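You operate a simulated robot arm through the tools that you are given. There is no shell and no other tool. Be economical: measure what you need, move in short steps, check, and stop when the job is done.

Carry out the task below with a simulated two-armed robot. There is one attempt and no reset: what you move stays moved.

JOB
Pick up the bottle from the back of the sample bench with one hand, pass it to the other hand and put it on the shelf under the heater. Set down upright: bottle.

The check looks at the end state, three seconds after you hand in, the way a careful person would. Anything else that was tipped, shoved, dropped, spilled or broken makes it a failure.

ROBOT AND FRAMES
Two 7-joint arms with two-finger parallel grippers on one trunk, on a base that drives. Base frame: it is fixed to the floor where the robot stands at the start and does not move with it; the origin is under the middle of the robot, x ahead of it, y to its left, z up; the surface under the hand at the start is at about z = 800. Readings come in mm, degrees, newtons and seconds.
The left shoulder is at the start at [20, 170, 1153], the right one opposite. With the tool pointing down near the work surface each hand reaches from about 160 to 660 mm from the robot's upright axis, wherever it stands, measured 20 degrees to its own side. Places, roughly: shelf under the heater [-1100, 1100, 300]. Payload 3.8 kg a hand.
The tool frame of a hand sits at the grasp point between the pads (the TCP): z along the fingers, y along the line on which they close. The tips reach 30 mm beyond it. Largest opening 110 mm; finger width 20, thickness 10; the body of the gripper, 48 by 112 mm, starts 55 mm behind the TCP.
Orientation is that of the tool frame in the base frame, as a unit quaternion [x, y, z, w]. With the fingers straight down and closing along the base's y, the tool's x points along the base's -x, its y along +y and its z along -z.

CONTROLS
- The arms move only by the tool move_arm. It takes "left_moves", "right_moves" or both (then of equal length, played together; a hand with none holds still); each is a list of rows, each a list of 3 entries, a list of its own where there are three numbers: the opening, from 0 (shut) to 1 (fully open), then the shift along the tool's x, y, z in mm, then the turn, a rotation vector about the tool's x, y, z in degrees. In form: [[gripper, [dx, dy, dz], [rx, ry, rz]], ...]. A call has 1 to 20 rows; each row shifts and turns the commanded pose from where the row before left it, along the tool's axes as they then stand. A row lasts 0.2 s, in which the tool goes at most 50 mm and 8.6 degrees; a call with a longer step from one row to the next is refused whole, and so is a gripper value outside its range. A pose out of reach is approached as far as the arm can. The call stops where the force on the tool passes 40 N (or 10 N more than at its start, if that is more) or the arm is blocked; 0.2 s more then pass. Each finger travels about 72 mm/s and halts on what it meets, pressing with about 44 N; the grip force reading is that of the motor and also rises with nothing between the fingers. The clock runs only during rows and for 0.2 s after the last one: add rows that do not move to give the fingers time. The reply holds the time, the measured pose of the TCP, the force on the tool along the base axes, the opening and the grip force, in the units named above and with some noise, with the torque about the TCP (base axes, N m) and any sound that the robot's microphone picked up, and new pictures: "views" is both (left out), scene, wrist or none (wrist: the cameras of the hands that moved).
- Cameras (640 x 400 px; columns grow to the right, rows downward): "scene" is now at [110.3, -6, 1312.9]; the picture's right is [-0.06, -1.00, 0.00], its down [-0.50, 0.03, -0.86] and it looks along [0.86, -0.05, -0.50] (base axes); focal length 249 px, centre (320, 200). "left" rides on the left gripper at [72, -17, -103] in its tool frame; the picture's right is [0.23, 0.97, 0.00], its down [-0.76, 0.18, -0.62] and it looks along [-0.61, 0.14, 0.78] (tool axes); focal length 222 px, centre (320, 200). "right" rides on the right gripper at [72, 17, -103] in its tool frame; the picture's right is [-0.23, 0.97, 0.00], its down [-0.76, -0.18, -0.62] and it looks along [-0.61, -0.14, 0.78] (tool axes); focal length 222 px, centre (320, 200). There is no depth. A picture from a camera that has moved, and an enlarged one, comes with that camera's place and axes in the base frame and with its lens.
- lift_body(by): slides the trunk up (or, below 0, down) by that many mm; the arms and the scene camera ride with it, the base frame stays. It gives what a move gives, with no picture.
- base_move(legs): drives the robot by 1 to 6 legs, each [ahead, turn to the left] in mm and degrees, along the robot's own axes; the way and the turn of a leg run together, so that a leg with both is an arc; at most 1500 mm and 180 degrees a leg. The arms and the cameras ride along, it lands a little off, and it stops where it bumps. It gives what a move gives, and a new picture of the scene camera.
- aim_head(pan, tilt): turns the head with the scene camera to pan (to the left, within 80 degrees either way) and tilt (down, from -29 to 69), counted from straight ahead of the robot. It gives what a move gives, and a new picture of the scene camera.
- inspect(camera, box): a new picture of the part [left, top, right, bottom] of that camera's present view, enlarged. The clock stands still meanwhile.
- hand_in(): hands the job in; it is judged then, once.

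Go step by step. Nothing tells you exact positions but the pictures and the camera data: compare them with the known pose of the tool, close in by small moves and look again before you grip or let go. The budget is 120 turns and 260 pictures, counting those below and the enlarged ones. Unless the task says otherwise, let go and move clear before handing in, and close with one line.

The tools are called as name(argument=value, ...) on one line, values as JSON. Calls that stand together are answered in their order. move_arm: Moves the arms, as the interface text tells. Its arguments: {"type":"object","properties":{"left_moves":{"type":"array"},"right_moves":{"type":"array"},"views":{"type":"string","enum":["both","scene","wrist","none"]}},"required":[]} The other tools are called the same way: lift_body (by) slides the trunk up or down; base_move (legs) drives the base; aim_head (pan, tilt) turns the head that bears the scene camera; inspect (camera, box) takes an enlarged picture of a part of a camera's view; hand_in () hands the job in.

At the start:

```text
t: 0.0
left_tool_pos: [461.7, 152.1, 1089.3]
left_tool_rot: [0.0, 1.0, 0.0, 0.0]
left_contact_force: [0.4, 0.0, 0.8]
left_ft_torque: [0.01, 0.02, -0.02]
left_grip_width: 110.1
left_grip_force: 0.1
right_tool_pos: [430.5, -224.7, 1097.6]
right_tool_rot: [0.0, 1.0, 0.0, 0.0]
right_contact_force: [0.1, 1.2, 0.3]
right_ft_torque: [0.01, 0.04, -0.04]
right_grip_width: 110.0
right_grip_force: 0.1
trunk travel left (down, up): [-250.0, 320.0]
robot x, y, heading: [1.2, 2.5, -0.1]
head pan, tilt: [-3.4, 30.2]
```

scene: 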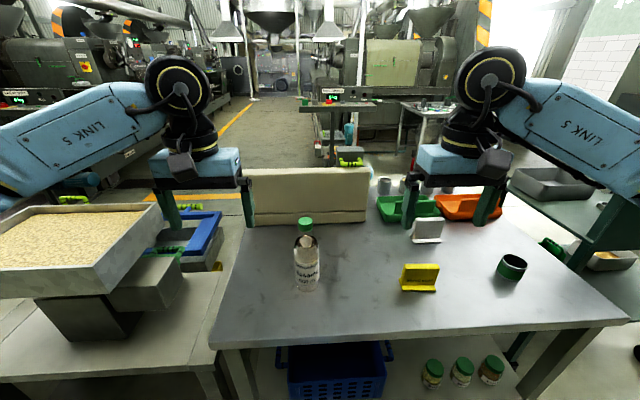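
right: 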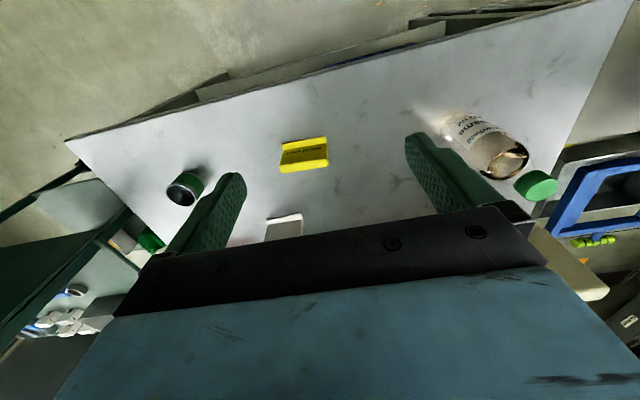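
left: 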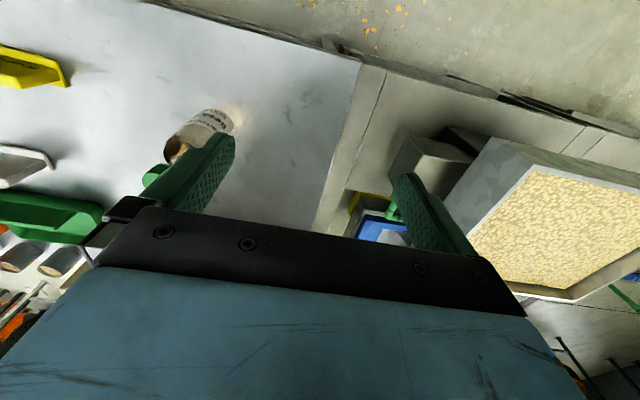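

The bottle with the green cap stands near [565, 2, 800], about 200 mm high. I'll look at it closely before planning the grip.

inspect(camera="scene", box=[240, 180, 400, 300])

inspect(camera="right", box=[400, 80, 600, 220])

aim_head(pan=80, tilt=25)

```text
3.33 times, centred on (320, 240) of scene
camera zoom: at [110.3, -6.0, 1312.9], right [-0.06, -1.0, 0.0], down [-0.5, 0.03, -0.86], along [0.86, -0.05, -0.5], focal length 829 px, centre (320, 67)
```

zoom: 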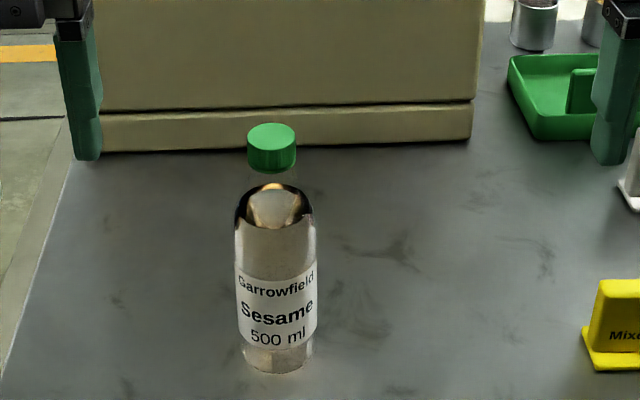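

```text
2.86 times, centred on (500, 150) of right
camera zoom: at [357.4, -207.7, 1200.2], right [0.23, 0.97, 0.0], down [0.76, -0.18, 0.62], along [0.61, -0.14, -0.78], focal length 635 px, centre (-194, 343)
```

zoom: 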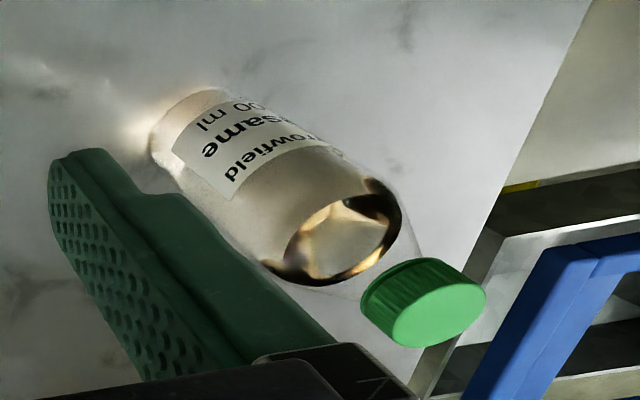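

```text
t: 1.6
left_tool_pos: [462.6, 152.4, 1089.1]
left_tool_rot: [0.0, 1.0, 0.0, 0.001]
left_contact_force: [-0.2, 0.3, 0.9]
left_ft_torque: [-0.01, 0.01, 0.01]
left_grip_width: 110.0
left_grip_force: 0.1
right_tool_pos: [432.1, -224.8, 1097.2]
right_tool_rot: [0.0, 1.0, 0.0, 0.0]
right_contact_force: [-1.2, -0.1, -0.5]
right_ft_torque: [0.0, 0.02, 0.01]
right_grip_width: 109.8
right_grip_force: 0.1
trunk travel left (down, up): [-250.0, 320.0]
robot x, y, heading: [5.2, -0.7, 0.1]
head pan, tilt: [80.0, 25.0]
camera scene: at [36.2, 90.0, 1321.1], right [0.98, -0.17, 0.0], down [-0.07, -0.42, -0.91], along [0.16, 0.89, -0.42], focal length 249 px, centre (320, 200)
```

scene: 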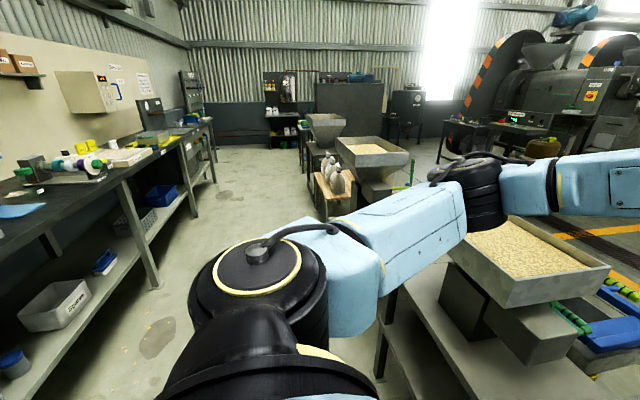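

The rear bench with its lower shelf is on the left of this picture; the target should be near (41,327). I'll zoom in there.

inspect(camera="scene", box=[0, 130, 220, 270])

inspect(camera="scene", box=[0, 220, 220, 400])

```text
2.86 times, centred on (110, 200) of scene
camera zoom: at [36.2, 90.0, 1321.1], right [0.98, -0.17, 0.0], down [-0.07, -0.42, -0.91], along [0.16, 0.89, -0.42], focal length 710 px, centre (920, 200)
```

zoom: 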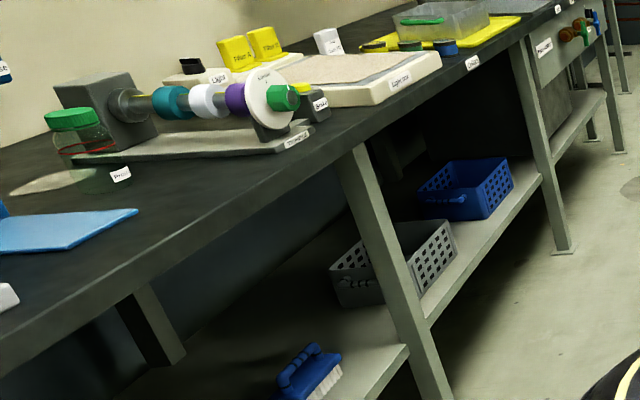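

```text
2.22 times, centred on (110, 310) of scene
camera zoom: at [36.2, 90.0, 1321.1], right [0.98, -0.17, 0.0], down [-0.07, -0.42, -0.91], along [0.16, 0.89, -0.42], focal length 552 px, centre (787, -44)
```

zoom: 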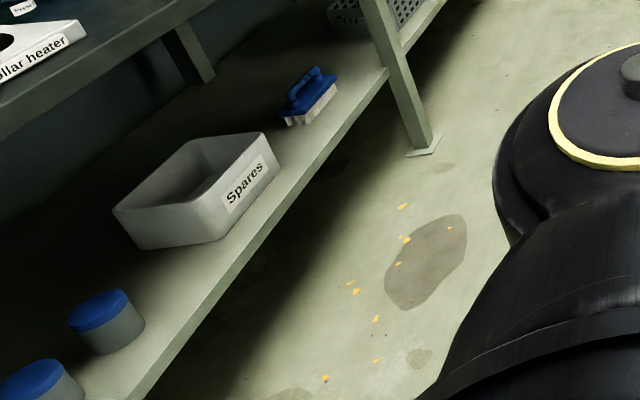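

The target area is the shelf under the "Collar heater", beside the Spares bin. First I bring the right hand above the bottle's cap (about [565, 4, 985]) and shift the left hand aside.

aim_head(pan=0, tilt=30)

move_arm(left_moves=[[1, [0, 15, 0], [0, 0, 0]], [1, [0, 15, 0], [0, 0, 0]], [1, [0, 15, 0], [0, 0, 0]], [1, [0, 15, 0], [0, 0, 0]], [1, [0, 15, 0], [0, 0, 0]], [1, [0, 15, 0], [0, 0, 0]], [1, [0, 0, 0], [0, 0, 0]], [1, [0, 0, 0], [0, 0, 0]], [1, [0, 0, 0], [0, 0, 0]]], right_moves=[[1, [-17, 28, 0], [0, 0, 0]], [1, [-17, 28, 0], [0, 0, 0]], [1, [-17, 28, 0], [0, 0, 0]], [1, [-17, 28, 0], [0, 0, 0]], [1, [-17, 28, 0], [0, 0, 0]], [1, [-17, 28, 0], [0, 0, 0]], [1, [-16, 28, 0], [0, 0, 0]], [1, [-15, 33, 0], [0, 0, 0]], [1, [0, 0, 0], [0, 0, 0]]])

```text
t: 3.1
left_tool_pos: [463.0, 152.2, 1089.4]
left_tool_rot: [0.0, 1.0, 0.0, 0.0]
left_contact_force: [-1.1, -0.1, 0.2]
left_ft_torque: [-0.01, 0.01, 0.01]
left_grip_width: 110.2
left_grip_force: 0.0
right_tool_pos: [432.1, -225.3, 1097.7]
right_tool_rot: [0.0, 1.0, 0.0, 0.001]
right_contact_force: [0.5, -0.3, 0.2]
right_ft_torque: [0.01, -0.01, 0.04]
right_grip_width: 110.0
right_grip_force: 0.1
trunk travel left (down, up): [-250.0, 320.0]
robot x, y, heading: [0.3, 3.7, 0.1]
head pan, tilt: [0.0, 30.0]
camera scene: at [110.5, -0.6, 1313.2], right [0.0, -1.0, 0.0], down [-0.5, 0.0, -0.87], along [0.87, 0.0, -0.5], focal length 249 px, centre (320, 200)
```

scene: 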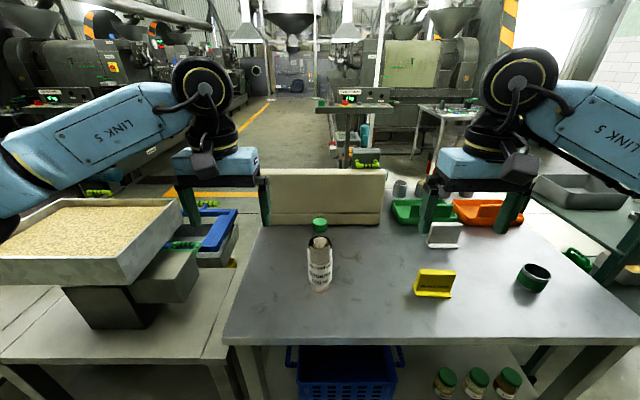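

```text
t: 5.1
left_tool_pos: [462.9, 241.0, 1088.9]
left_tool_rot: [0.0, 1.0, 0.0, 0.0]
left_contact_force: [0.0, -0.3, 0.0]
left_ft_torque: [-0.02, 0.0, 0.01]
left_grip_width: 109.9
left_grip_force: 0.1
right_tool_pos: [563.8, 4.2, 1096.8]
right_tool_rot: [0.0, 1.0, 0.0, 0.001]
right_contact_force: [-0.3, -0.3, 0.9]
right_ft_torque: [0.02, 0.01, 0.04]
right_grip_width: 110.0
right_grip_force: 0.1
trunk travel left (down, up): [-250.0, 320.0]
robot x, y, heading: [-0.5, -2.0, -0.1]
head pan, tilt: [0.0, 30.0]
camera scene: at [110.7, -1.8, 1313.2], right [0.0, -1.0, 0.0], down [-0.5, 0.0, -0.87], along [0.87, 0.0, -0.5], focal length 249 px, centre (320, 200)
camera right: at [490.6, 20.6, 1199.5], right [0.23, 0.97, 0.0], down [0.76, -0.18, 0.62], along [0.61, -0.14, -0.78], focal length 222 px, centre (320, 200)
camera left: at [389.4, 224.1, 1192.5], right [-0.23, 0.97, 0.0], down [0.76, 0.18, 0.62], along [0.61, 0.14, -0.78], focal length 222 px, centre (320, 200)
```

scene: 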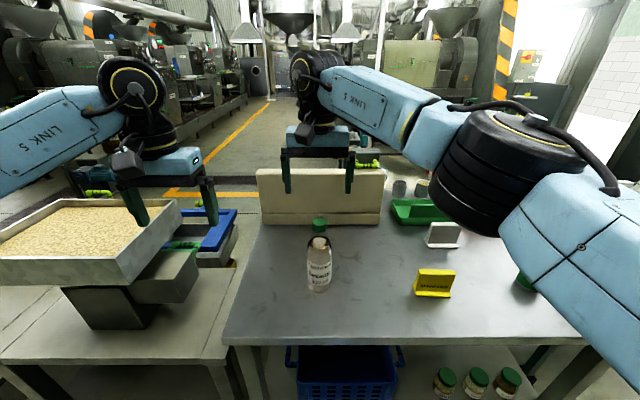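
right: 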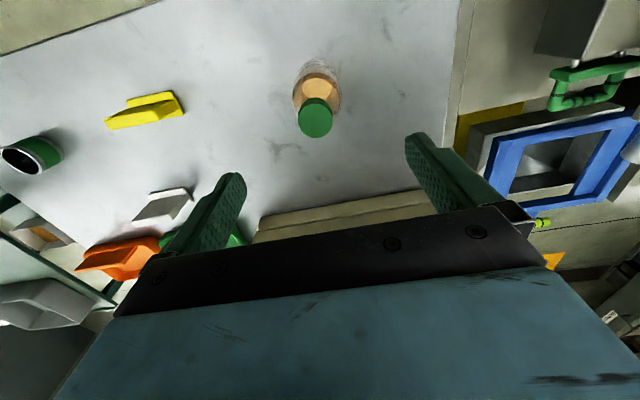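
left: 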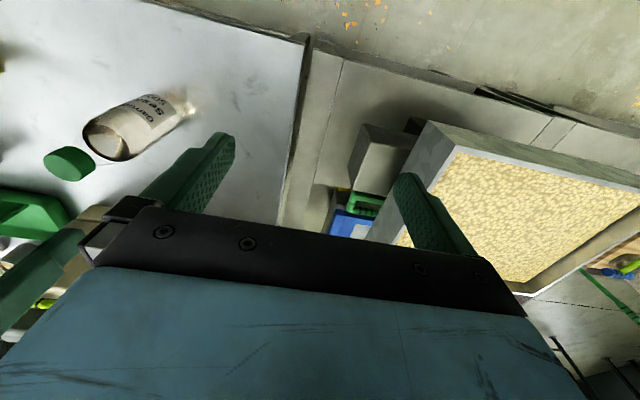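

The cap's centre comes out at about [556, 0, 992] from three views. I shift the right hand over it and descend part way to check.

move_arm(right_moves=[[1, [8, -4, 0], [0, 0, 0]], [1, [0, 0, 20], [0, 0, 0]], [1, [0, 0, 20], [0, 0, 0]], [1, [0, 0, 15], [0, 0, 0]], [1, [0, 0, 0], [0, 0, 0]]])

inspect(camera="scene", box=[240, 150, 400, 300])

```text
t: 6.3
left_tool_pos: [462.5, 241.3, 1088.5]
left_tool_rot: [0.0, 1.0, -0.001, 0.0]
left_contact_force: [0.4, -0.1, 0.2]
left_ft_torque: [-0.02, 0.0, -0.01]
left_grip_width: 110.1
left_grip_force: 0.1
right_tool_pos: [555.9, -0.7, 1041.0]
right_tool_rot: [-0.001, 1.0, 0.001, 0.0]
right_contact_force: [0.0, -0.5, 0.1]
right_ft_torque: [0.02, 0.01, 0.01]
right_grip_width: 110.0
right_grip_force: 0.0
trunk travel left (down, up): [-250.0, 320.0]
robot x, y, heading: [-0.9, -0.7, 0.2]
head pan, tilt: [0.0, 30.0]
camera scene: at [110.5, -0.8, 1313.2], right [0.0, -1.0, 0.0], down [-0.5, 0.0, -0.87], along [0.87, 0.0, -0.5], focal length 249 px, centre (320, 200)
camera right: at [482.2, 17.1, 1144.8], right [0.23, 0.97, 0.0], down [0.76, -0.18, 0.62], along [0.61, -0.14, -0.78], focal length 222 px, centre (320, 200)
```

scene: 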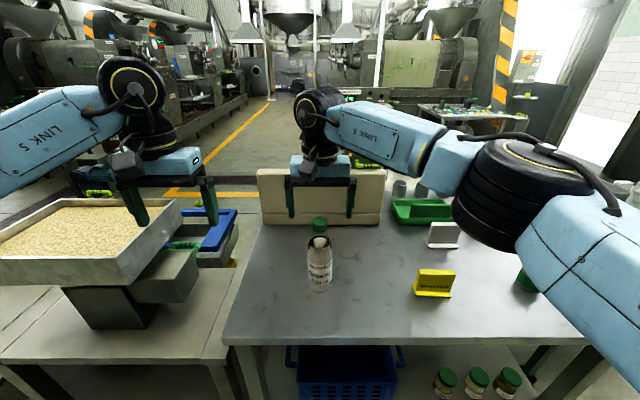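
right: 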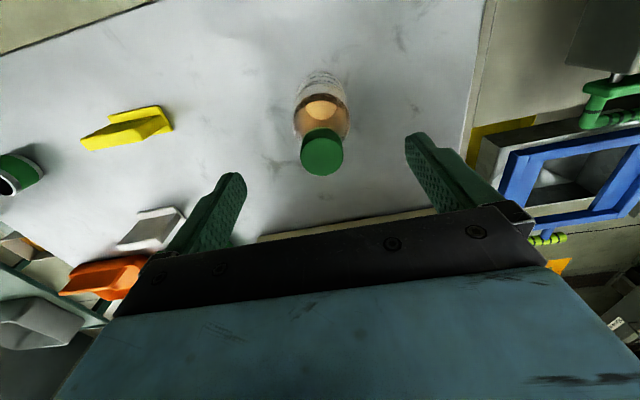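

```text
2.67 times, centred on (320, 225) of scene
camera zoom: at [110.5, -0.8, 1313.2], right [0.0, -1.0, 0.0], down [-0.5, 0.0, -0.87], along [0.87, 0.0, -0.5], focal length 663 px, centre (320, 133)
```

zoom: 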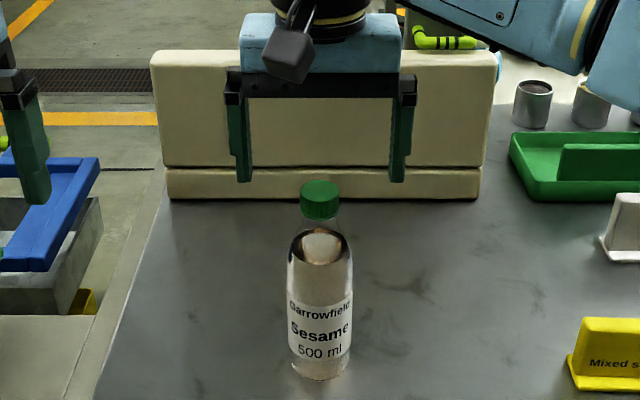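

Aligned: cap spans about z 984–1005 at x≈554. I descend to z≈1003 and close.

move_arm(right_moves=[[1, [2, 2, 15], [0, 0, 0]], [1, [0, 0, 15], [0, 0, 0]], [1, [0, 0, 8], [0, 0, 0]], [0.5, [0, 0, 0], [0, 0, 0]], [0.5, [0, 0, 0], [0, 0, 0]]])

inspect(camera="scene", box=[270, 180, 370, 250])

```text
t: 7.5
left_tool_pos: [462.1, 241.2, 1088.7]
left_tool_rot: [0.0, 1.0, 0.0, 0.0]
left_contact_force: [-0.4, 0.1, -0.3]
left_ft_torque: [0.0, -0.03, 0.02]
left_grip_width: 109.7
left_grip_force: 0.0
right_tool_pos: [553.9, 1.5, 1004.6]
right_tool_rot: [0.0, 1.0, 0.0, 0.0]
right_contact_force: [0.3, -0.3, 0.2]
right_ft_torque: [0.0, 0.01, 0.01]
right_grip_width: 55.2
right_grip_force: 0.1
trunk travel left (down, up): [-250.0, 320.0]
robot x, y, heading: [-1.9, 0.2, 0.0]
head pan, tilt: [0.0, 30.0]
camera scene: at [110.6, -0.7, 1313.2], right [0.0, -1.0, 0.0], down [-0.5, 0.0, -0.87], along [0.87, 0.0, -0.5], focal length 249 px, centre (320, 200)
camera right: at [480.4, 19.3, 1107.2], right [0.23, 0.97, 0.0], down [0.76, -0.18, 0.62], along [0.61, -0.14, -0.78], focal length 222 px, centre (320, 200)
```

scene: 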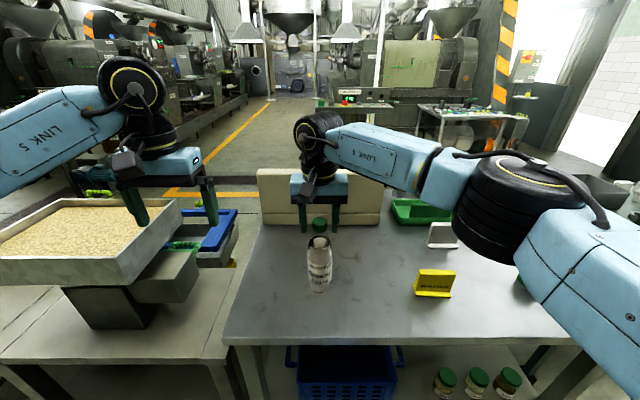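
right: 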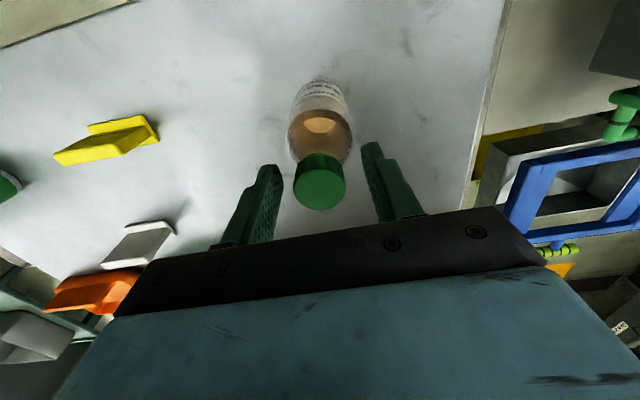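

```text
5.71 times, centred on (320, 215) of scene
camera zoom: at [110.6, -0.7, 1313.2], right [0.0, -1.0, 0.0], down [-0.5, 0.0, -0.87], along [0.87, 0.0, -0.5], focal length 1420 px, centre (320, 114)
```

zoom: 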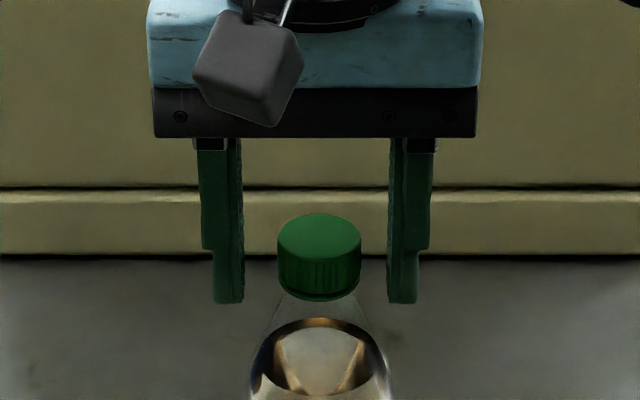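

The cap sits centred between the fingers; closing now.

move_arm(right_moves=[[0.3, [0, 0, 0], [0, 0, 0]], [0, [0, 0, 0], [0, 0, 0]], [0, [0, 0, 0], [0, 0, 0]], [0, [0, 0, 0], [0, 0, 0]], [0, [0, 0, 0], [0, 0, 0]]], views="wrist")

```text
t: 8.7
left_tool_pos: [463.5, 240.9, 1089.5]
left_tool_rot: [-0.001, 1.0, 0.0, -0.001]
left_contact_force: [-1.0, 0.4, 0.7]
left_ft_torque: [-0.01, 0.02, 0.02]
left_grip_width: 110.0
left_grip_force: 0.0
right_tool_pos: [554.4, 0.7, 1004.6]
right_tool_rot: [0.0, 1.0, 0.0, 0.0]
right_contact_force: [-0.2, -1.6, 0.3]
right_ft_torque: [-0.27, 0.01, 0.0]
right_grip_width: 31.2
right_grip_force: 44.1
trunk travel left (down, up): [-250.0, 320.0]
robot x, y, heading: [-0.1, -0.8, -0.2]
head pan, tilt: [0.0, 30.0]
camera right: at [480.4, 19.0, 1107.3], right [0.23, 0.97, 0.0], down [0.76, -0.18, 0.62], along [0.61, -0.14, -0.78], focal length 222 px, centre (320, 200)
```

right: 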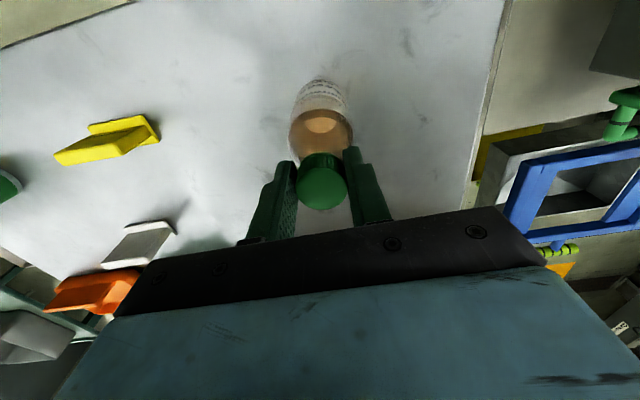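

Grip is on the cap (31 mm, 44 N). Small test lift.

move_arm(right_moves=[[0, [0, 0, -5], [0, 0, 0]], [0, [0, 0, -10], [0, 0, 0]], [0, [0, 0, -10], [0, 0, 0]], [0, [0, 0, 0], [0, 0, 0]], [0, [0, 0, 0], [0, 0, 0]]])

inspect(camera="scene", box=[240, 170, 400, 300])

```text
t: 9.9
left_tool_pos: [462.3, 241.0, 1087.8]
left_tool_rot: [0.001, 1.0, 0.0, 0.0]
left_contact_force: [0.0, 0.6, 1.1]
left_ft_torque: [-0.01, -0.03, -0.02]
left_grip_width: 110.1
left_grip_force: 0.2
right_tool_pos: [554.3, 2.5, 1028.8]
right_tool_rot: [0.0, 1.0, 0.001, 0.0]
right_contact_force: [0.7, -0.6, -4.8]
right_ft_torque: [-0.03, 0.04, 0.0]
right_grip_width: 31.0
right_grip_force: 43.7
trunk travel left (down, up): [-250.0, 320.0]
robot x, y, heading: [0.8, 3.6, -0.1]
head pan, tilt: [0.0, 30.0]
camera scene: at [110.9, -0.7, 1313.1], right [0.0, -1.0, 0.0], down [-0.5, 0.0, -0.87], along [0.87, 0.0, -0.5], focal length 249 px, centre (320, 200)
camera right: at [480.6, 19.3, 1131.6], right [0.23, 0.97, 0.0], down [0.76, -0.18, 0.62], along [0.61, -0.14, -0.78], focal length 222 px, centre (320, 200)
```

scene: 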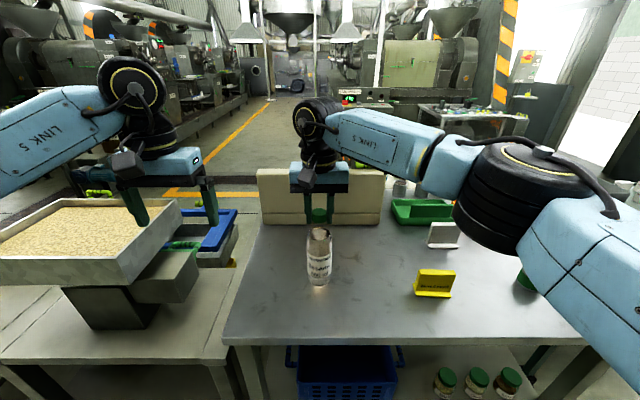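
right: 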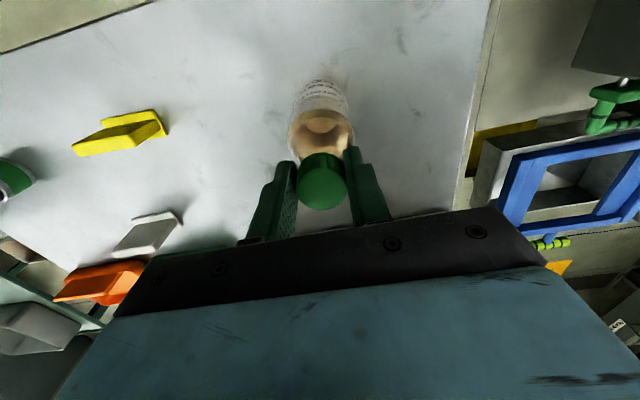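

```text
3.08 times, centred on (320, 235) of scene
camera zoom: at [110.9, -0.7, 1313.1], right [0.0, -1.0, 0.0], down [-0.5, 0.0, -0.87], along [0.87, 0.0, -0.5], focal length 765 px, centre (320, 92)
```

zoom: 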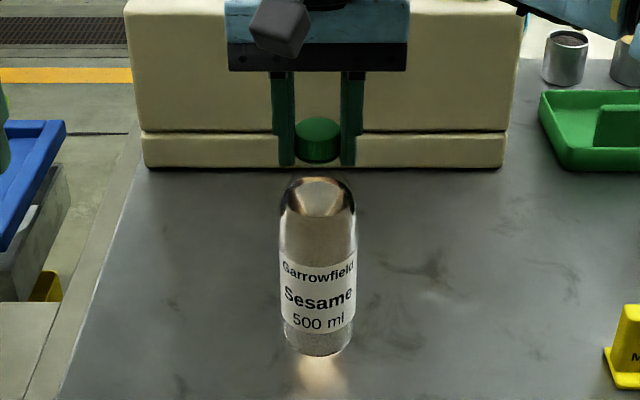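

The bottle hangs cleanly (~5 N). I raise it to about [540, 30, 1090] and pitch the left hand 60° so its fingers point forward and 30° down, to take the body from the robot's side.

move_arm(left_moves=[[1, [0, 0, 0], [0, -7.5, 0]], [1, [0, 0, 0], [0, -7.5, 0]], [1, [0, 0, 0], [0, -7.5, 0]], [1, [0, 0, 0], [0, -7.5, 0]], [1, [0, 0, 0], [0, -7.5, 0]], [1, [0, 0, 0], [0, -7.5, 0]], [1, [0, 0, 0], [0, -7.5, 0]], [1, [0, 0, 0], [0, -7.5, 0]], [1, [0, 0, 0], [0, 0, 0]], [1, [0, 0, 0], [0, 0, 0]]], right_moves=[[0, [0, 0, -10], [0, 0, 0]], [0, [2, 4, -10], [0, 0, 0]], [0, [2, 4, -10], [0, 0, 0]], [0, [2, 4, -10], [0, 0, 0]], [0, [2, 4, -10], [0, 0, 0]], [0, [2, 4, -11], [0, 0, 0]], [0, [2, 4, 0], [0, 0, 0]], [0, [2, 4, 0], [0, 0, 0]], [0, [0, 0, 0], [0, 0, 0]], [0, [0, 0, 0], [0, 0, 0]]])

```text
t: 12.1
left_tool_pos: [461.0, 242.7, 1088.0]
left_tool_rot: [0.001, 0.866, -0.001, 0.499]
left_contact_force: [0.5, -0.1, 0.4]
left_ft_torque: [-0.03, 0.01, -0.01]
left_grip_width: 110.3
left_grip_force: 0.0
right_tool_pos: [540.4, 29.2, 1090.0]
right_tool_rot: [0.0, 1.0, 0.0, 0.0]
right_contact_force: [0.4, 0.7, -5.1]
right_ft_torque: [-0.01, 0.05, 0.0]
right_grip_width: 31.1
right_grip_force: 44.4
trunk travel left (down, up): [-250.0, 320.0]
robot x, y, heading: [0.7, 1.4, -0.0]
head pan, tilt: [0.0, 30.0]
camera scene: at [110.9, -0.6, 1313.1], right [0.0, -1.0, 0.0], down [-0.5, 0.0, -0.87], along [0.87, 0.0, -0.5], focal length 249 px, centre (320, 200)
camera right: at [466.6, 47.2, 1193.0], right [0.23, 0.97, 0.0], down [0.76, -0.18, 0.62], along [0.61, -0.14, -0.78], focal length 222 px, centre (320, 200)
camera left: at [335.7, 226.1, 1077.7], right [-0.11, 0.97, -0.2], down [-0.16, 0.18, 0.97], along [0.98, 0.14, 0.13], focal length 222 px, centre (320, 200)
```

scene: 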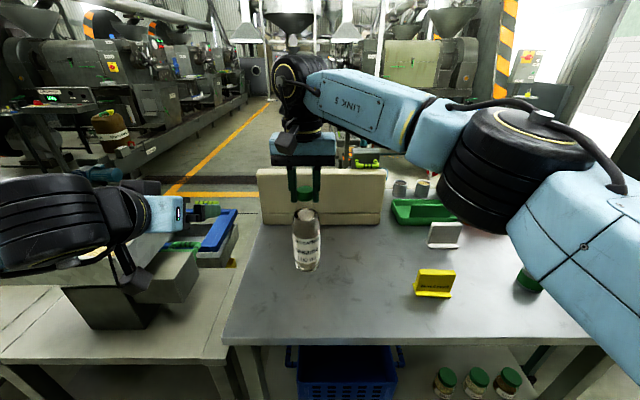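
right: 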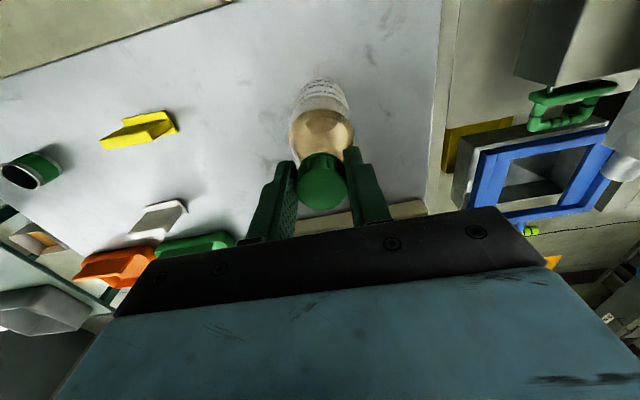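
left: 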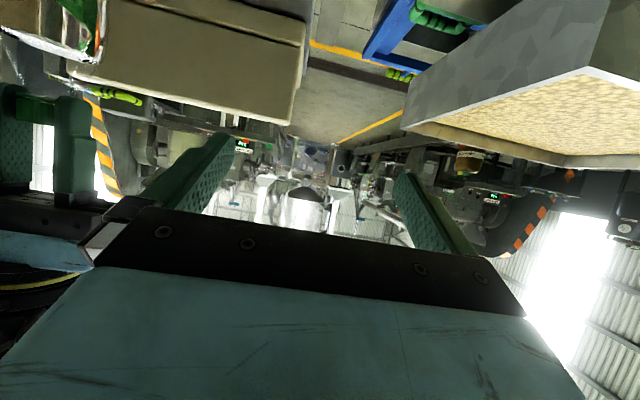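

Next I bring the left hand behind the bottle at about [410, 30, 1088] and lower to z≈962.

move_arm(left_moves=[[1, [4.25, -35.5, -7.4], [0, 0, 0]], [1, [4.25, -35.5, -7.4], [0, 0, 0]], [1, [4.25, -35.5, -7.4], [0, 0, 0]], [1, [4.25, -35.5, -7.4], [0, 0, 0]], [1, [4.25, -35.5, -7.4], [0, 0, 0]], [1, [4.25, -35.5, -7.4], [0, 0, 0]], [1, [27.3, 0, 15.7], [0, 0, 0]], [1, [27.3, 0, 15.7], [0, 0, 0]], [1, [27.3, 0, 15.7], [0, 0, 0]], [1, [27.3, 0, 15.7], [0, 0, 0]], [1, [0, 0, 0], [0, 0, 0]], [1, [0, 0, 0], [0, 0, 0]]])

```text
t: 14.7
left_tool_pos: [411.8, 30.7, 963.4]
left_tool_rot: [0.0, 0.866, 0.0, 0.5]
left_contact_force: [0.7, 0.1, -0.1]
left_ft_torque: [0.0, -0.01, 0.02]
left_grip_width: 110.0
left_grip_force: 0.1
right_tool_pos: [540.3, 29.7, 1089.4]
right_tool_rot: [-0.001, 1.0, 0.001, 0.001]
right_contact_force: [-0.3, 0.0, -5.7]
right_ft_torque: [-0.01, -0.02, 0.02]
right_grip_width: 31.2
right_grip_force: 43.9
trunk travel left (down, up): [-250.0, 320.0]
robot x, y, heading: [-1.9, 0.6, -0.0]
head pan, tilt: [0.0, 30.0]
camera scene: at [111.0, -0.7, 1313.1], right [0.0, -1.0, 0.0], down [-0.5, 0.0, -0.87], along [0.87, 0.0, -0.5], focal length 249 px, centre (320, 200)
camera left: at [284.4, 13.3, 952.5], right [-0.11, 0.97, -0.2], down [-0.16, 0.18, 0.97], along [0.98, 0.14, 0.13], focal length 222 px, centre (320, 200)
```

scene: 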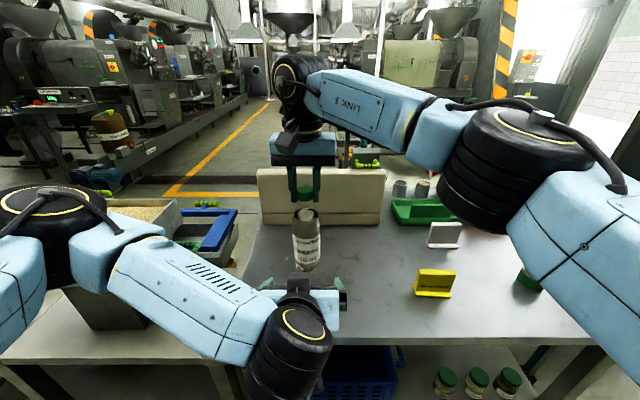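
left: 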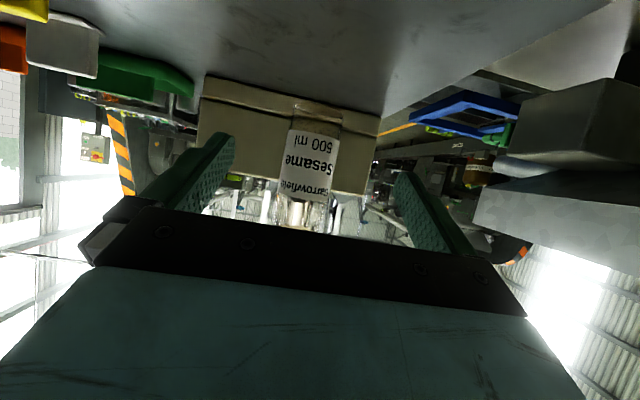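

The bottle sits between the left fingers. Advancing 100 mm horizontally, then checking.

move_arm(left_moves=[[1, [-12.5, 0, 21.65], [0, 0, 0]], [1, [-12.5, 0, 21.65], [0, 0, 0]], [1, [-12.5, 0, 21.65], [0, 0, 0]], [1, [-12.5, 0, 21.65], [0, 0, 0]], [1, [0, 0, 0], [0, 0, 0]]])

inspect(camera="scene", box=[240, 150, 400, 300])

```text
t: 15.9
left_tool_pos: [511.1, 30.3, 962.4]
left_tool_rot: [0.0, 0.866, 0.0, 0.499]
left_contact_force: [-0.2, 0.4, -0.9]
left_ft_torque: [-0.02, 0.03, 0.0]
left_grip_width: 109.7
left_grip_force: 0.0
right_tool_pos: [540.8, 30.1, 1089.2]
right_tool_rot: [0.001, 1.0, 0.0, 0.0]
right_contact_force: [0.2, -0.4, -4.7]
right_ft_torque: [0.01, -0.01, -0.01]
right_grip_width: 31.0
right_grip_force: 43.6
trunk travel left (down, up): [-250.0, 320.0]
robot x, y, heading: [0.2, 4.5, -0.3]
head pan, tilt: [0.0, 30.0]
camera scene: at [110.8, -0.7, 1313.1], right [0.0, -1.0, 0.0], down [-0.5, 0.0, -0.87], along [0.87, 0.0, -0.5], focal length 249 px, centre (320, 200)
camera left: at [384.7, 13.3, 952.2], right [-0.11, 0.97, -0.2], down [-0.16, 0.18, 0.97], along [0.98, 0.14, 0.13], focal length 222 px, centre (320, 200)
```

scene: 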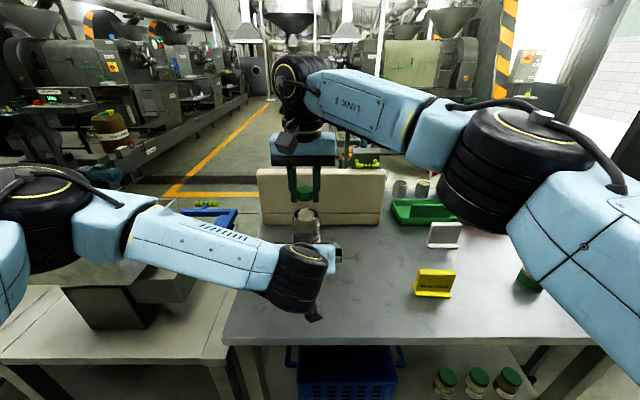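
left: 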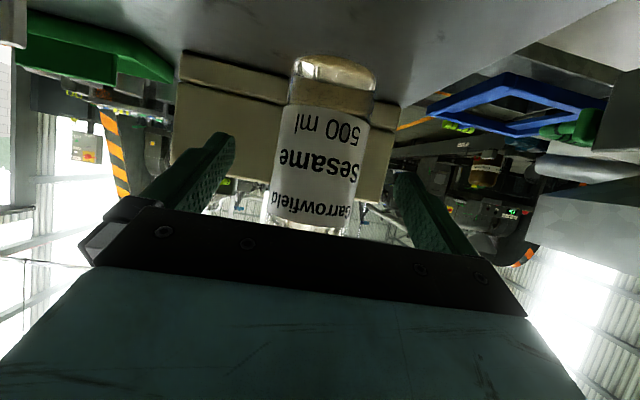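

```text
2.67 times, centred on (320, 225) of scene
camera zoom: at [110.8, -0.7, 1313.1], right [0.0, -1.0, 0.0], down [-0.5, 0.0, -0.87], along [0.87, 0.0, -0.5], focal length 663 px, centre (320, 133)
```

zoom: 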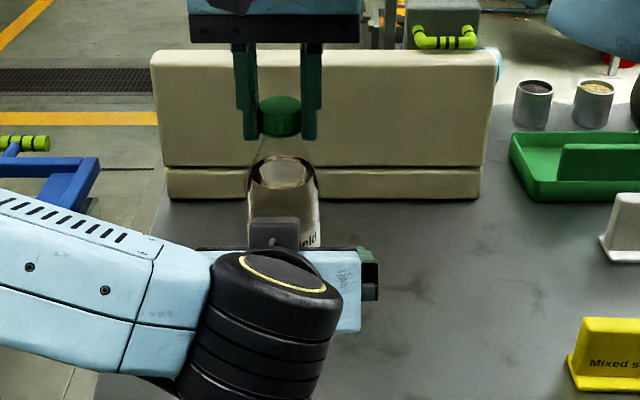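

A dark block on top of the left palm comes near the bottle's shoulder, so I advance only 13 mm more; the bottle axis then lies ~16 mm ahead of the TCP, still within the pads.

move_arm(left_moves=[[1, [-3.5, 0, 6], [0, 0, 0]], [1, [-3, 0, 5.2], [0, 0, 0]], [0.75, [0, 0, 0], [0, 0, 0]], [0.75, [0, 0, 0], [0, 0, 0]]])

inspect(camera="scene", box=[270, 180, 370, 250])

```text
t: 16.9
left_tool_pos: [523.3, 30.8, 963.5]
left_tool_rot: [0.0, 0.866, -0.001, 0.5]
left_contact_force: [0.2, 0.6, -0.2]
left_ft_torque: [-0.04, 0.02, 0.02]
left_grip_width: 82.5
left_grip_force: 0.0
right_tool_pos: [540.8, 29.7, 1088.9]
right_tool_rot: [0.0, 1.0, 0.0, 0.0]
right_contact_force: [-0.6, 1.0, -5.2]
right_ft_torque: [0.01, 0.01, -0.01]
right_grip_width: 31.1
right_grip_force: 43.8
trunk travel left (down, up): [-250.0, 320.0]
robot x, y, heading: [-5.6, -3.7, 0.1]
head pan, tilt: [0.0, 30.0]
camera scene: at [110.9, -0.7, 1313.1], right [0.0, -1.0, 0.0], down [-0.5, 0.0, -0.87], along [0.87, 0.0, -0.5], focal length 249 px, centre (320, 200)
camera left: at [397.6, 13.0, 952.3], right [-0.11, 0.97, -0.2], down [-0.16, 0.18, 0.97], along [0.98, 0.14, 0.13], focal length 222 px, centre (320, 200)
```

scene: 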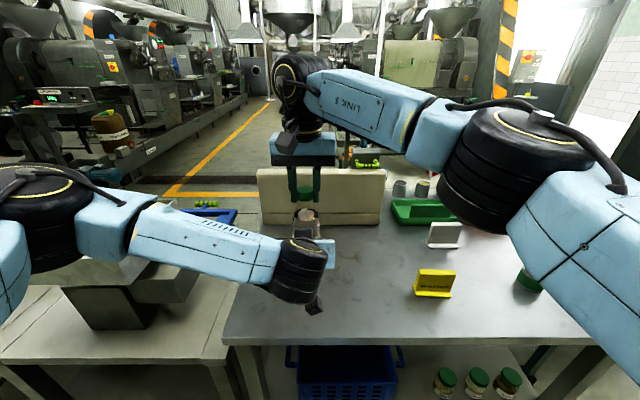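
left: 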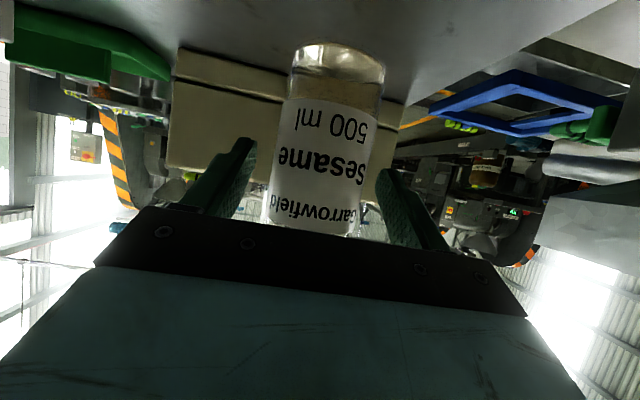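

```text
5.71 times, centred on (320, 215) of scene
camera zoom: at [110.9, -0.7, 1313.1], right [0.0, -1.0, 0.0], down [-0.5, 0.0, -0.87], along [0.87, 0.0, -0.5], focal length 1420 px, centre (320, 114)
```

zoom: 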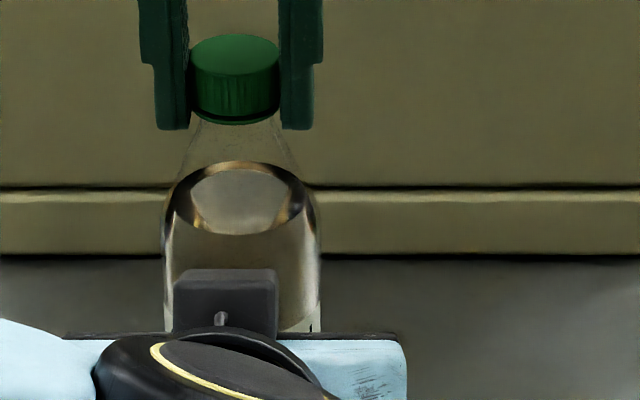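

Clearance is fine. Closing the left hand on the body.

move_arm(left_moves=[[0.6, [0, 0, 0], [0, 0, 0]], [0.45, [0, 0, 0], [0, 0, 0]], [0.3, [0, 0, 0], [0, 0, 0]], [0, [0, 0, 0], [0, 0, 0]], [0, [0, 0, 0], [0, 0, 0]]], views="wrist")

```text
t: 18.1
left_tool_pos: [524.5, 30.4, 963.1]
left_tool_rot: [0.0, 0.866, 0.0, 0.5]
left_contact_force: [-0.1, -1.8, 0.6]
left_ft_torque: [-0.07, -0.04, -0.03]
left_grip_width: 58.9
left_grip_force: 44.4
right_tool_pos: [541.0, 29.9, 1089.3]
right_tool_rot: [-0.001, 1.0, 0.0, 0.0]
right_contact_force: [-0.7, 2.1, -5.2]
right_ft_torque: [0.25, 0.1, 0.02]
right_grip_width: 31.2
right_grip_force: 44.5
trunk travel left (down, up): [-250.0, 320.0]
robot x, y, heading: [-0.6, -1.7, -0.0]
head pan, tilt: [0.0, 30.0]
camera left: at [397.4, 12.9, 952.3], right [-0.11, 0.97, -0.2], down [-0.16, 0.18, 0.97], along [0.98, 0.14, 0.13], focal length 222 px, centre (320, 200)
```

left: 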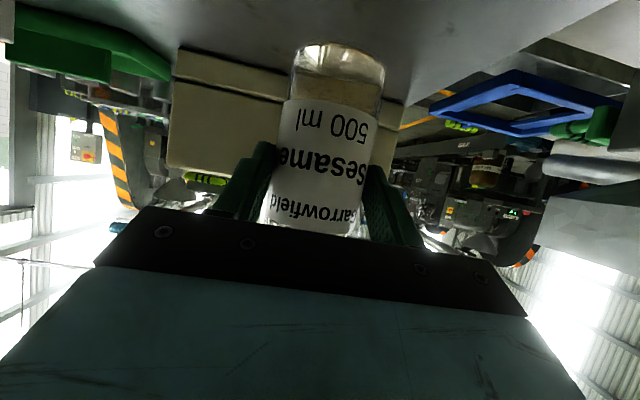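

Both hands hold the bottle (58.9 mm on the body). Releasing the right hand and rising clear.

move_arm(right_moves=[[0.4, [0, 0, 0], [0, 0, 0]], [0.8, [0, 0, 0], [0, 0, 0]], [0.8, [0, 0, 0], [0, 0, 0]], [0.8, [0, 0, -20], [0, 0, 0]], [0.8, [0, 0, -25], [0, 0, 0]], [0.8, [0, 0, -25], [0, 0, 0]], [0.8, [0, 0, 0], [0, 0, 0]]])

```text
t: 19.7
left_tool_pos: [524.7, 30.0, 963.2]
left_tool_rot: [-0.001, 0.866, 0.001, 0.5]
left_contact_force: [-0.5, 0.5, 0.5]
left_ft_torque: [-0.02, 0.11, 0.0]
left_grip_width: 59.0
left_grip_force: 44.0
right_tool_pos: [541.1, 28.6, 1160.1]
right_tool_rot: [0.0, 1.0, 0.0, -0.001]
right_contact_force: [-0.1, 1.1, 0.7]
right_ft_torque: [-0.01, 0.02, -0.02]
right_grip_width: 88.3
right_grip_force: 0.1
trunk travel left (down, up): [-250.0, 320.0]
robot x, y, heading: [-1.1, -1.6, 0.2]
head pan, tilt: [0.0, 30.0]
camera scene: at [111.2, -0.9, 1313.1], right [0.0, -1.0, 0.0], down [-0.5, 0.0, -0.87], along [0.87, 0.0, -0.5], focal length 249 px, centre (320, 200)
camera right: at [467.0, 46.9, 1262.7], right [0.23, 0.97, 0.0], down [0.76, -0.18, 0.62], along [0.61, -0.14, -0.78], focal length 222 px, centre (320, 200)
```

scene: 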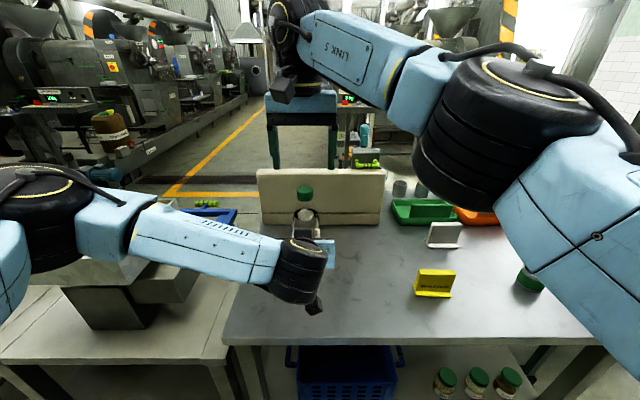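
right: 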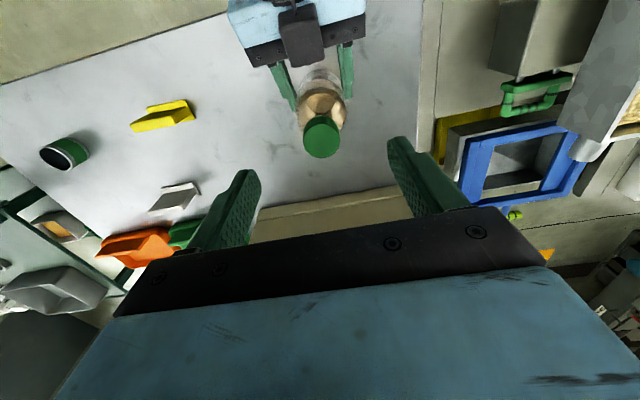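

The bottle is in the left hand. Now the right arm retreats to its side, then the left pulls back and up for the drive.

move_arm(left_moves=[[0, [0, 0, 0], [0, 0, 0]], [0, [0, 0, 0], [0, 0, 0]], [0, [0, 0, 0], [0, 0, 0]], [0, [0, 0, 0], [0, 0, 0]], [0, [0, 0, 0], [0, 0, 0]], [0, [0, 0, 0], [0, 0, 0]], [0, [-0.2, 0, -10], [0, 0, 0]], [0, [-0.2, 0, -12], [0, 0, 0]], [0, [-0.2, 0, -12], [0, 0, 0]], [0, [-0.2, 0, -12], [0, 0, 0]], [0, [-0.2, 0, -12], [0, 0, 0]], [0, [-0.2, 0, -12], [0, 0, 0]], [0, [-0.2, 0, -12], [0, 0, 0]], [0, [-0.2, 0, -12], [0, 0, 0]], [0, [-0.2, 0, -12], [0, 0, 0]], [0, [-0.2, 0, -10], [0, 0, 0]], [0, [0, 0, 0], [0, 0, 0]]], right_moves=[[0.8, [0, -25, -10], [0, 0, 0]], [0.8, [0, -25, -10], [0, 0, 0]], [0.8, [0, -25, 0], [0, 0, 0]], [0.8, [0, -25, 0], [0, 0, 0]], [0.8, [0, -25, 0], [0, 0, 0]], [0.8, [0, -25, 0], [0, 0, 0]], [0.8, [15, -25, 0], [0, 0, 0]], [0.8, [15, -25, 0], [0, 0, 0]], [0.8, [15, -25, 0], [0, 0, 0]], [0.8, [15, -25, 0], [0, 0, 0]], [0.8, [15, -10, 0], [0, 0, 0]], [0.8, [15, 0, 0], [0, 0, 0]], [0.8, [15, 0, 0], [0, 0, 0]], [0.8, [15, 0, 0], [0, 0, 0]], [0.8, [15, 0, 0], [0, 0, 0]], [0.8, [0, 0, 0], [0, 0, 0]], [0.8, [0, 0, 0], [0, 0, 0]]])

```text
t: 23.3
left_tool_pos: [424.5, 29.6, 1022.9]
left_tool_rot: [-0.001, 0.866, 0.001, 0.5]
left_contact_force: [-0.2, 0.5, -4.3]
left_ft_torque: [0.0, 0.09, 0.0]
left_grip_width: 58.7
left_grip_force: 44.0
right_tool_pos: [406.8, -229.5, 1181.4]
right_tool_rot: [0.0, 1.0, 0.0, 0.0]
right_contact_force: [0.7, -0.3, 0.2]
right_ft_torque: [-0.02, 0.02, 0.02]
right_grip_width: 88.1
right_grip_force: 0.1
trunk travel left (down, up): [-250.0, 320.0]
robot x, y, heading: [-3.0, -2.8, 0.3]
head pan, tilt: [0.0, 30.0]
camera scene: at [110.9, -0.7, 1313.1], right [0.0, -1.0, 0.0], down [-0.5, 0.0, -0.87], along [0.87, 0.0, -0.5], focal length 249 px, centre (320, 200)
camera right: at [331.5, -212.2, 1283.1], right [0.23, 0.97, 0.0], down [0.76, -0.18, 0.62], along [0.61, -0.14, -0.78], focal length 222 px, centre (320, 200)
camera left: at [297.7, 13.0, 1012.4], right [-0.11, 0.97, -0.2], down [-0.16, 0.18, 0.97], along [0.98, 0.14, 0.13], focal length 222 px, centre (320, 200)
```

scene: 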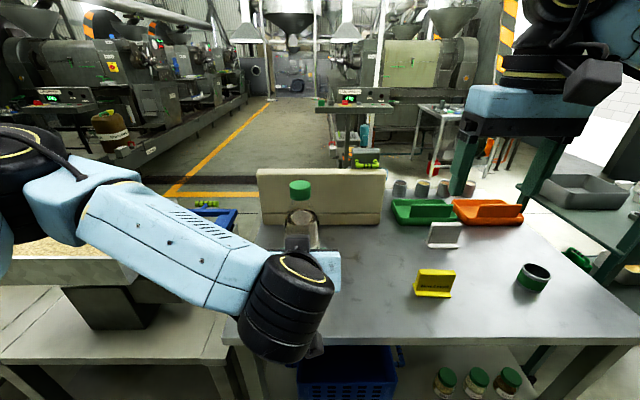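
right: 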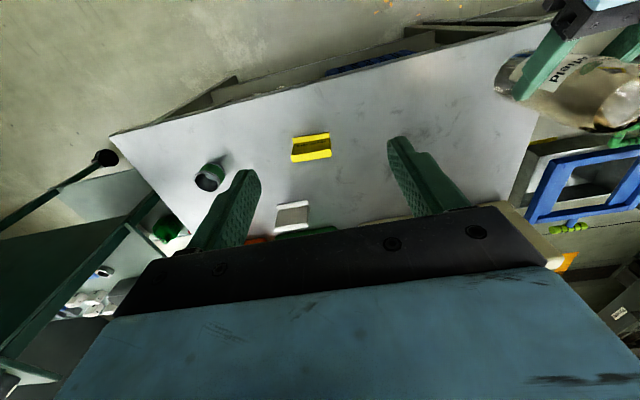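
left: 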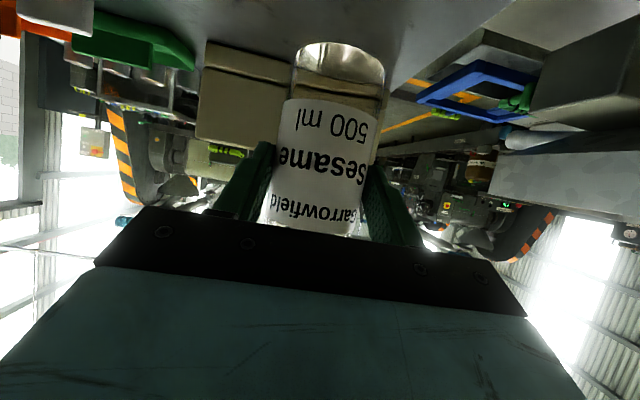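

Left holds the weight (~4.3 N). Backing off and turning left in place to face along the aisle.

base_move(legs=[[-220, 0], [0, 90]])

```text
t: 28.8
left_tool_pos: [-244.8, 423.9, 1023.0]
left_tool_rot: [-0.608, 0.617, 0.351, 0.356]
left_contact_force: [0.6, 0.3, -5.0]
left_ft_torque: [-0.12, -0.01, 0.0]
left_grip_width: 58.9
left_grip_force: 43.7
right_tool_pos: [15.2, 403.2, 1180.6]
right_tool_rot: [-0.703, 0.711, 0.0, 0.0]
right_contact_force: [0.1, -0.4, 0.2]
right_ft_torque: [-0.02, -0.03, -0.02]
right_grip_width: 88.4
right_grip_force: 0.0
trunk travel left (down, up): [-250.0, 320.0]
robot x, y, heading: [-220.7, -0.9, 89.3]
head pan, tilt: [0.0, 30.0]
camera scene: at [-220.2, 111.1, 1313.1], right [1.0, -0.01, 0.0], down [-0.01, -0.5, -0.87], along [0.01, 0.87, -0.5], focal length 249 px, centre (320, 200)
```

scene: 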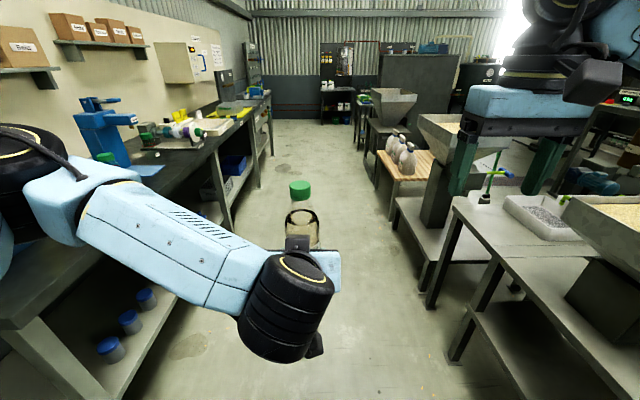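

Aisle ahead is clear. Driving forward along it and looking left at the shelf.

base_move(legs=[[850, 0]])

aim_head(pan=75, tilt=40)

```text
t: 33.3
left_tool_pos: [-237.6, 1268.4, 1022.8]
left_tool_rot: [-0.61, 0.615, 0.352, 0.355]
left_contact_force: [-0.4, 0.0, -5.2]
left_ft_torque: [-0.14, 0.04, 0.01]
left_grip_width: 58.6
left_grip_force: 44.5
right_tool_pos: [21.9, 1248.7, 1179.9]
right_tool_rot: [-0.705, 0.709, 0.0, 0.0]
right_contact_force: [0.3, 0.4, -0.2]
right_ft_torque: [-0.04, 0.0, 0.01]
right_grip_width: 88.0
right_grip_force: 0.0
trunk travel left (down, up): [-250.0, 320.0]
robot x, y, heading: [-211.2, 842.7, 89.4]
head pan, tilt: [0.0, 30.0]
camera scene: at [-211.4, 955.7, 1313.1], right [1.0, -0.01, 0.0], down [0.0, -0.5, -0.87], along [0.01, 0.87, -0.5], focal length 249 px, centre (320, 200)
```

scene: 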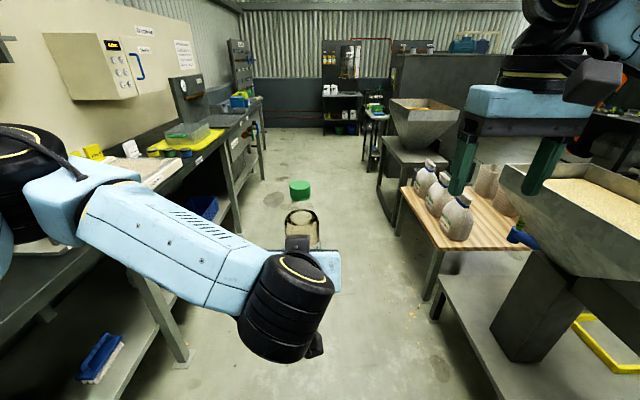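

```text
t: 34.7
left_tool_pos: [-237.5, 1268.5, 1021.3]
left_tool_rot: [-0.61, 0.615, 0.351, 0.354]
left_contact_force: [-0.2, -0.2, -4.4]
left_ft_torque: [-0.08, -0.04, 0.01]
left_grip_width: 58.7
left_grip_force: 44.3
right_tool_pos: [21.0, 1247.9, 1181.0]
right_tool_rot: [-0.704, 0.71, 0.001, 0.0]
right_contact_force: [-0.5, 0.1, 0.9]
right_ft_torque: [0.05, -0.02, -0.01]
right_grip_width: 88.1
right_grip_force: 0.0
trunk travel left (down, up): [-250.0, 320.0]
robot x, y, heading: [-207.9, 848.4, 89.5]
head pan, tilt: [75.0, 40.0]
camera scene: at [-294.1, 887.7, 1297.8], right [0.27, 0.96, 0.0], down [0.62, -0.17, -0.77], along [-0.74, 0.2, -0.64], focal length 249 px, centre (320, 200)
```

scene: 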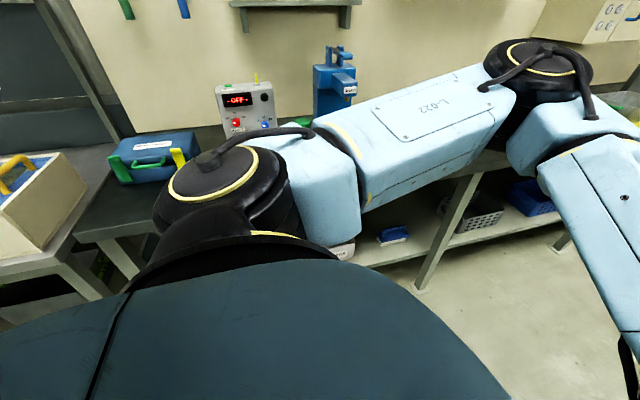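

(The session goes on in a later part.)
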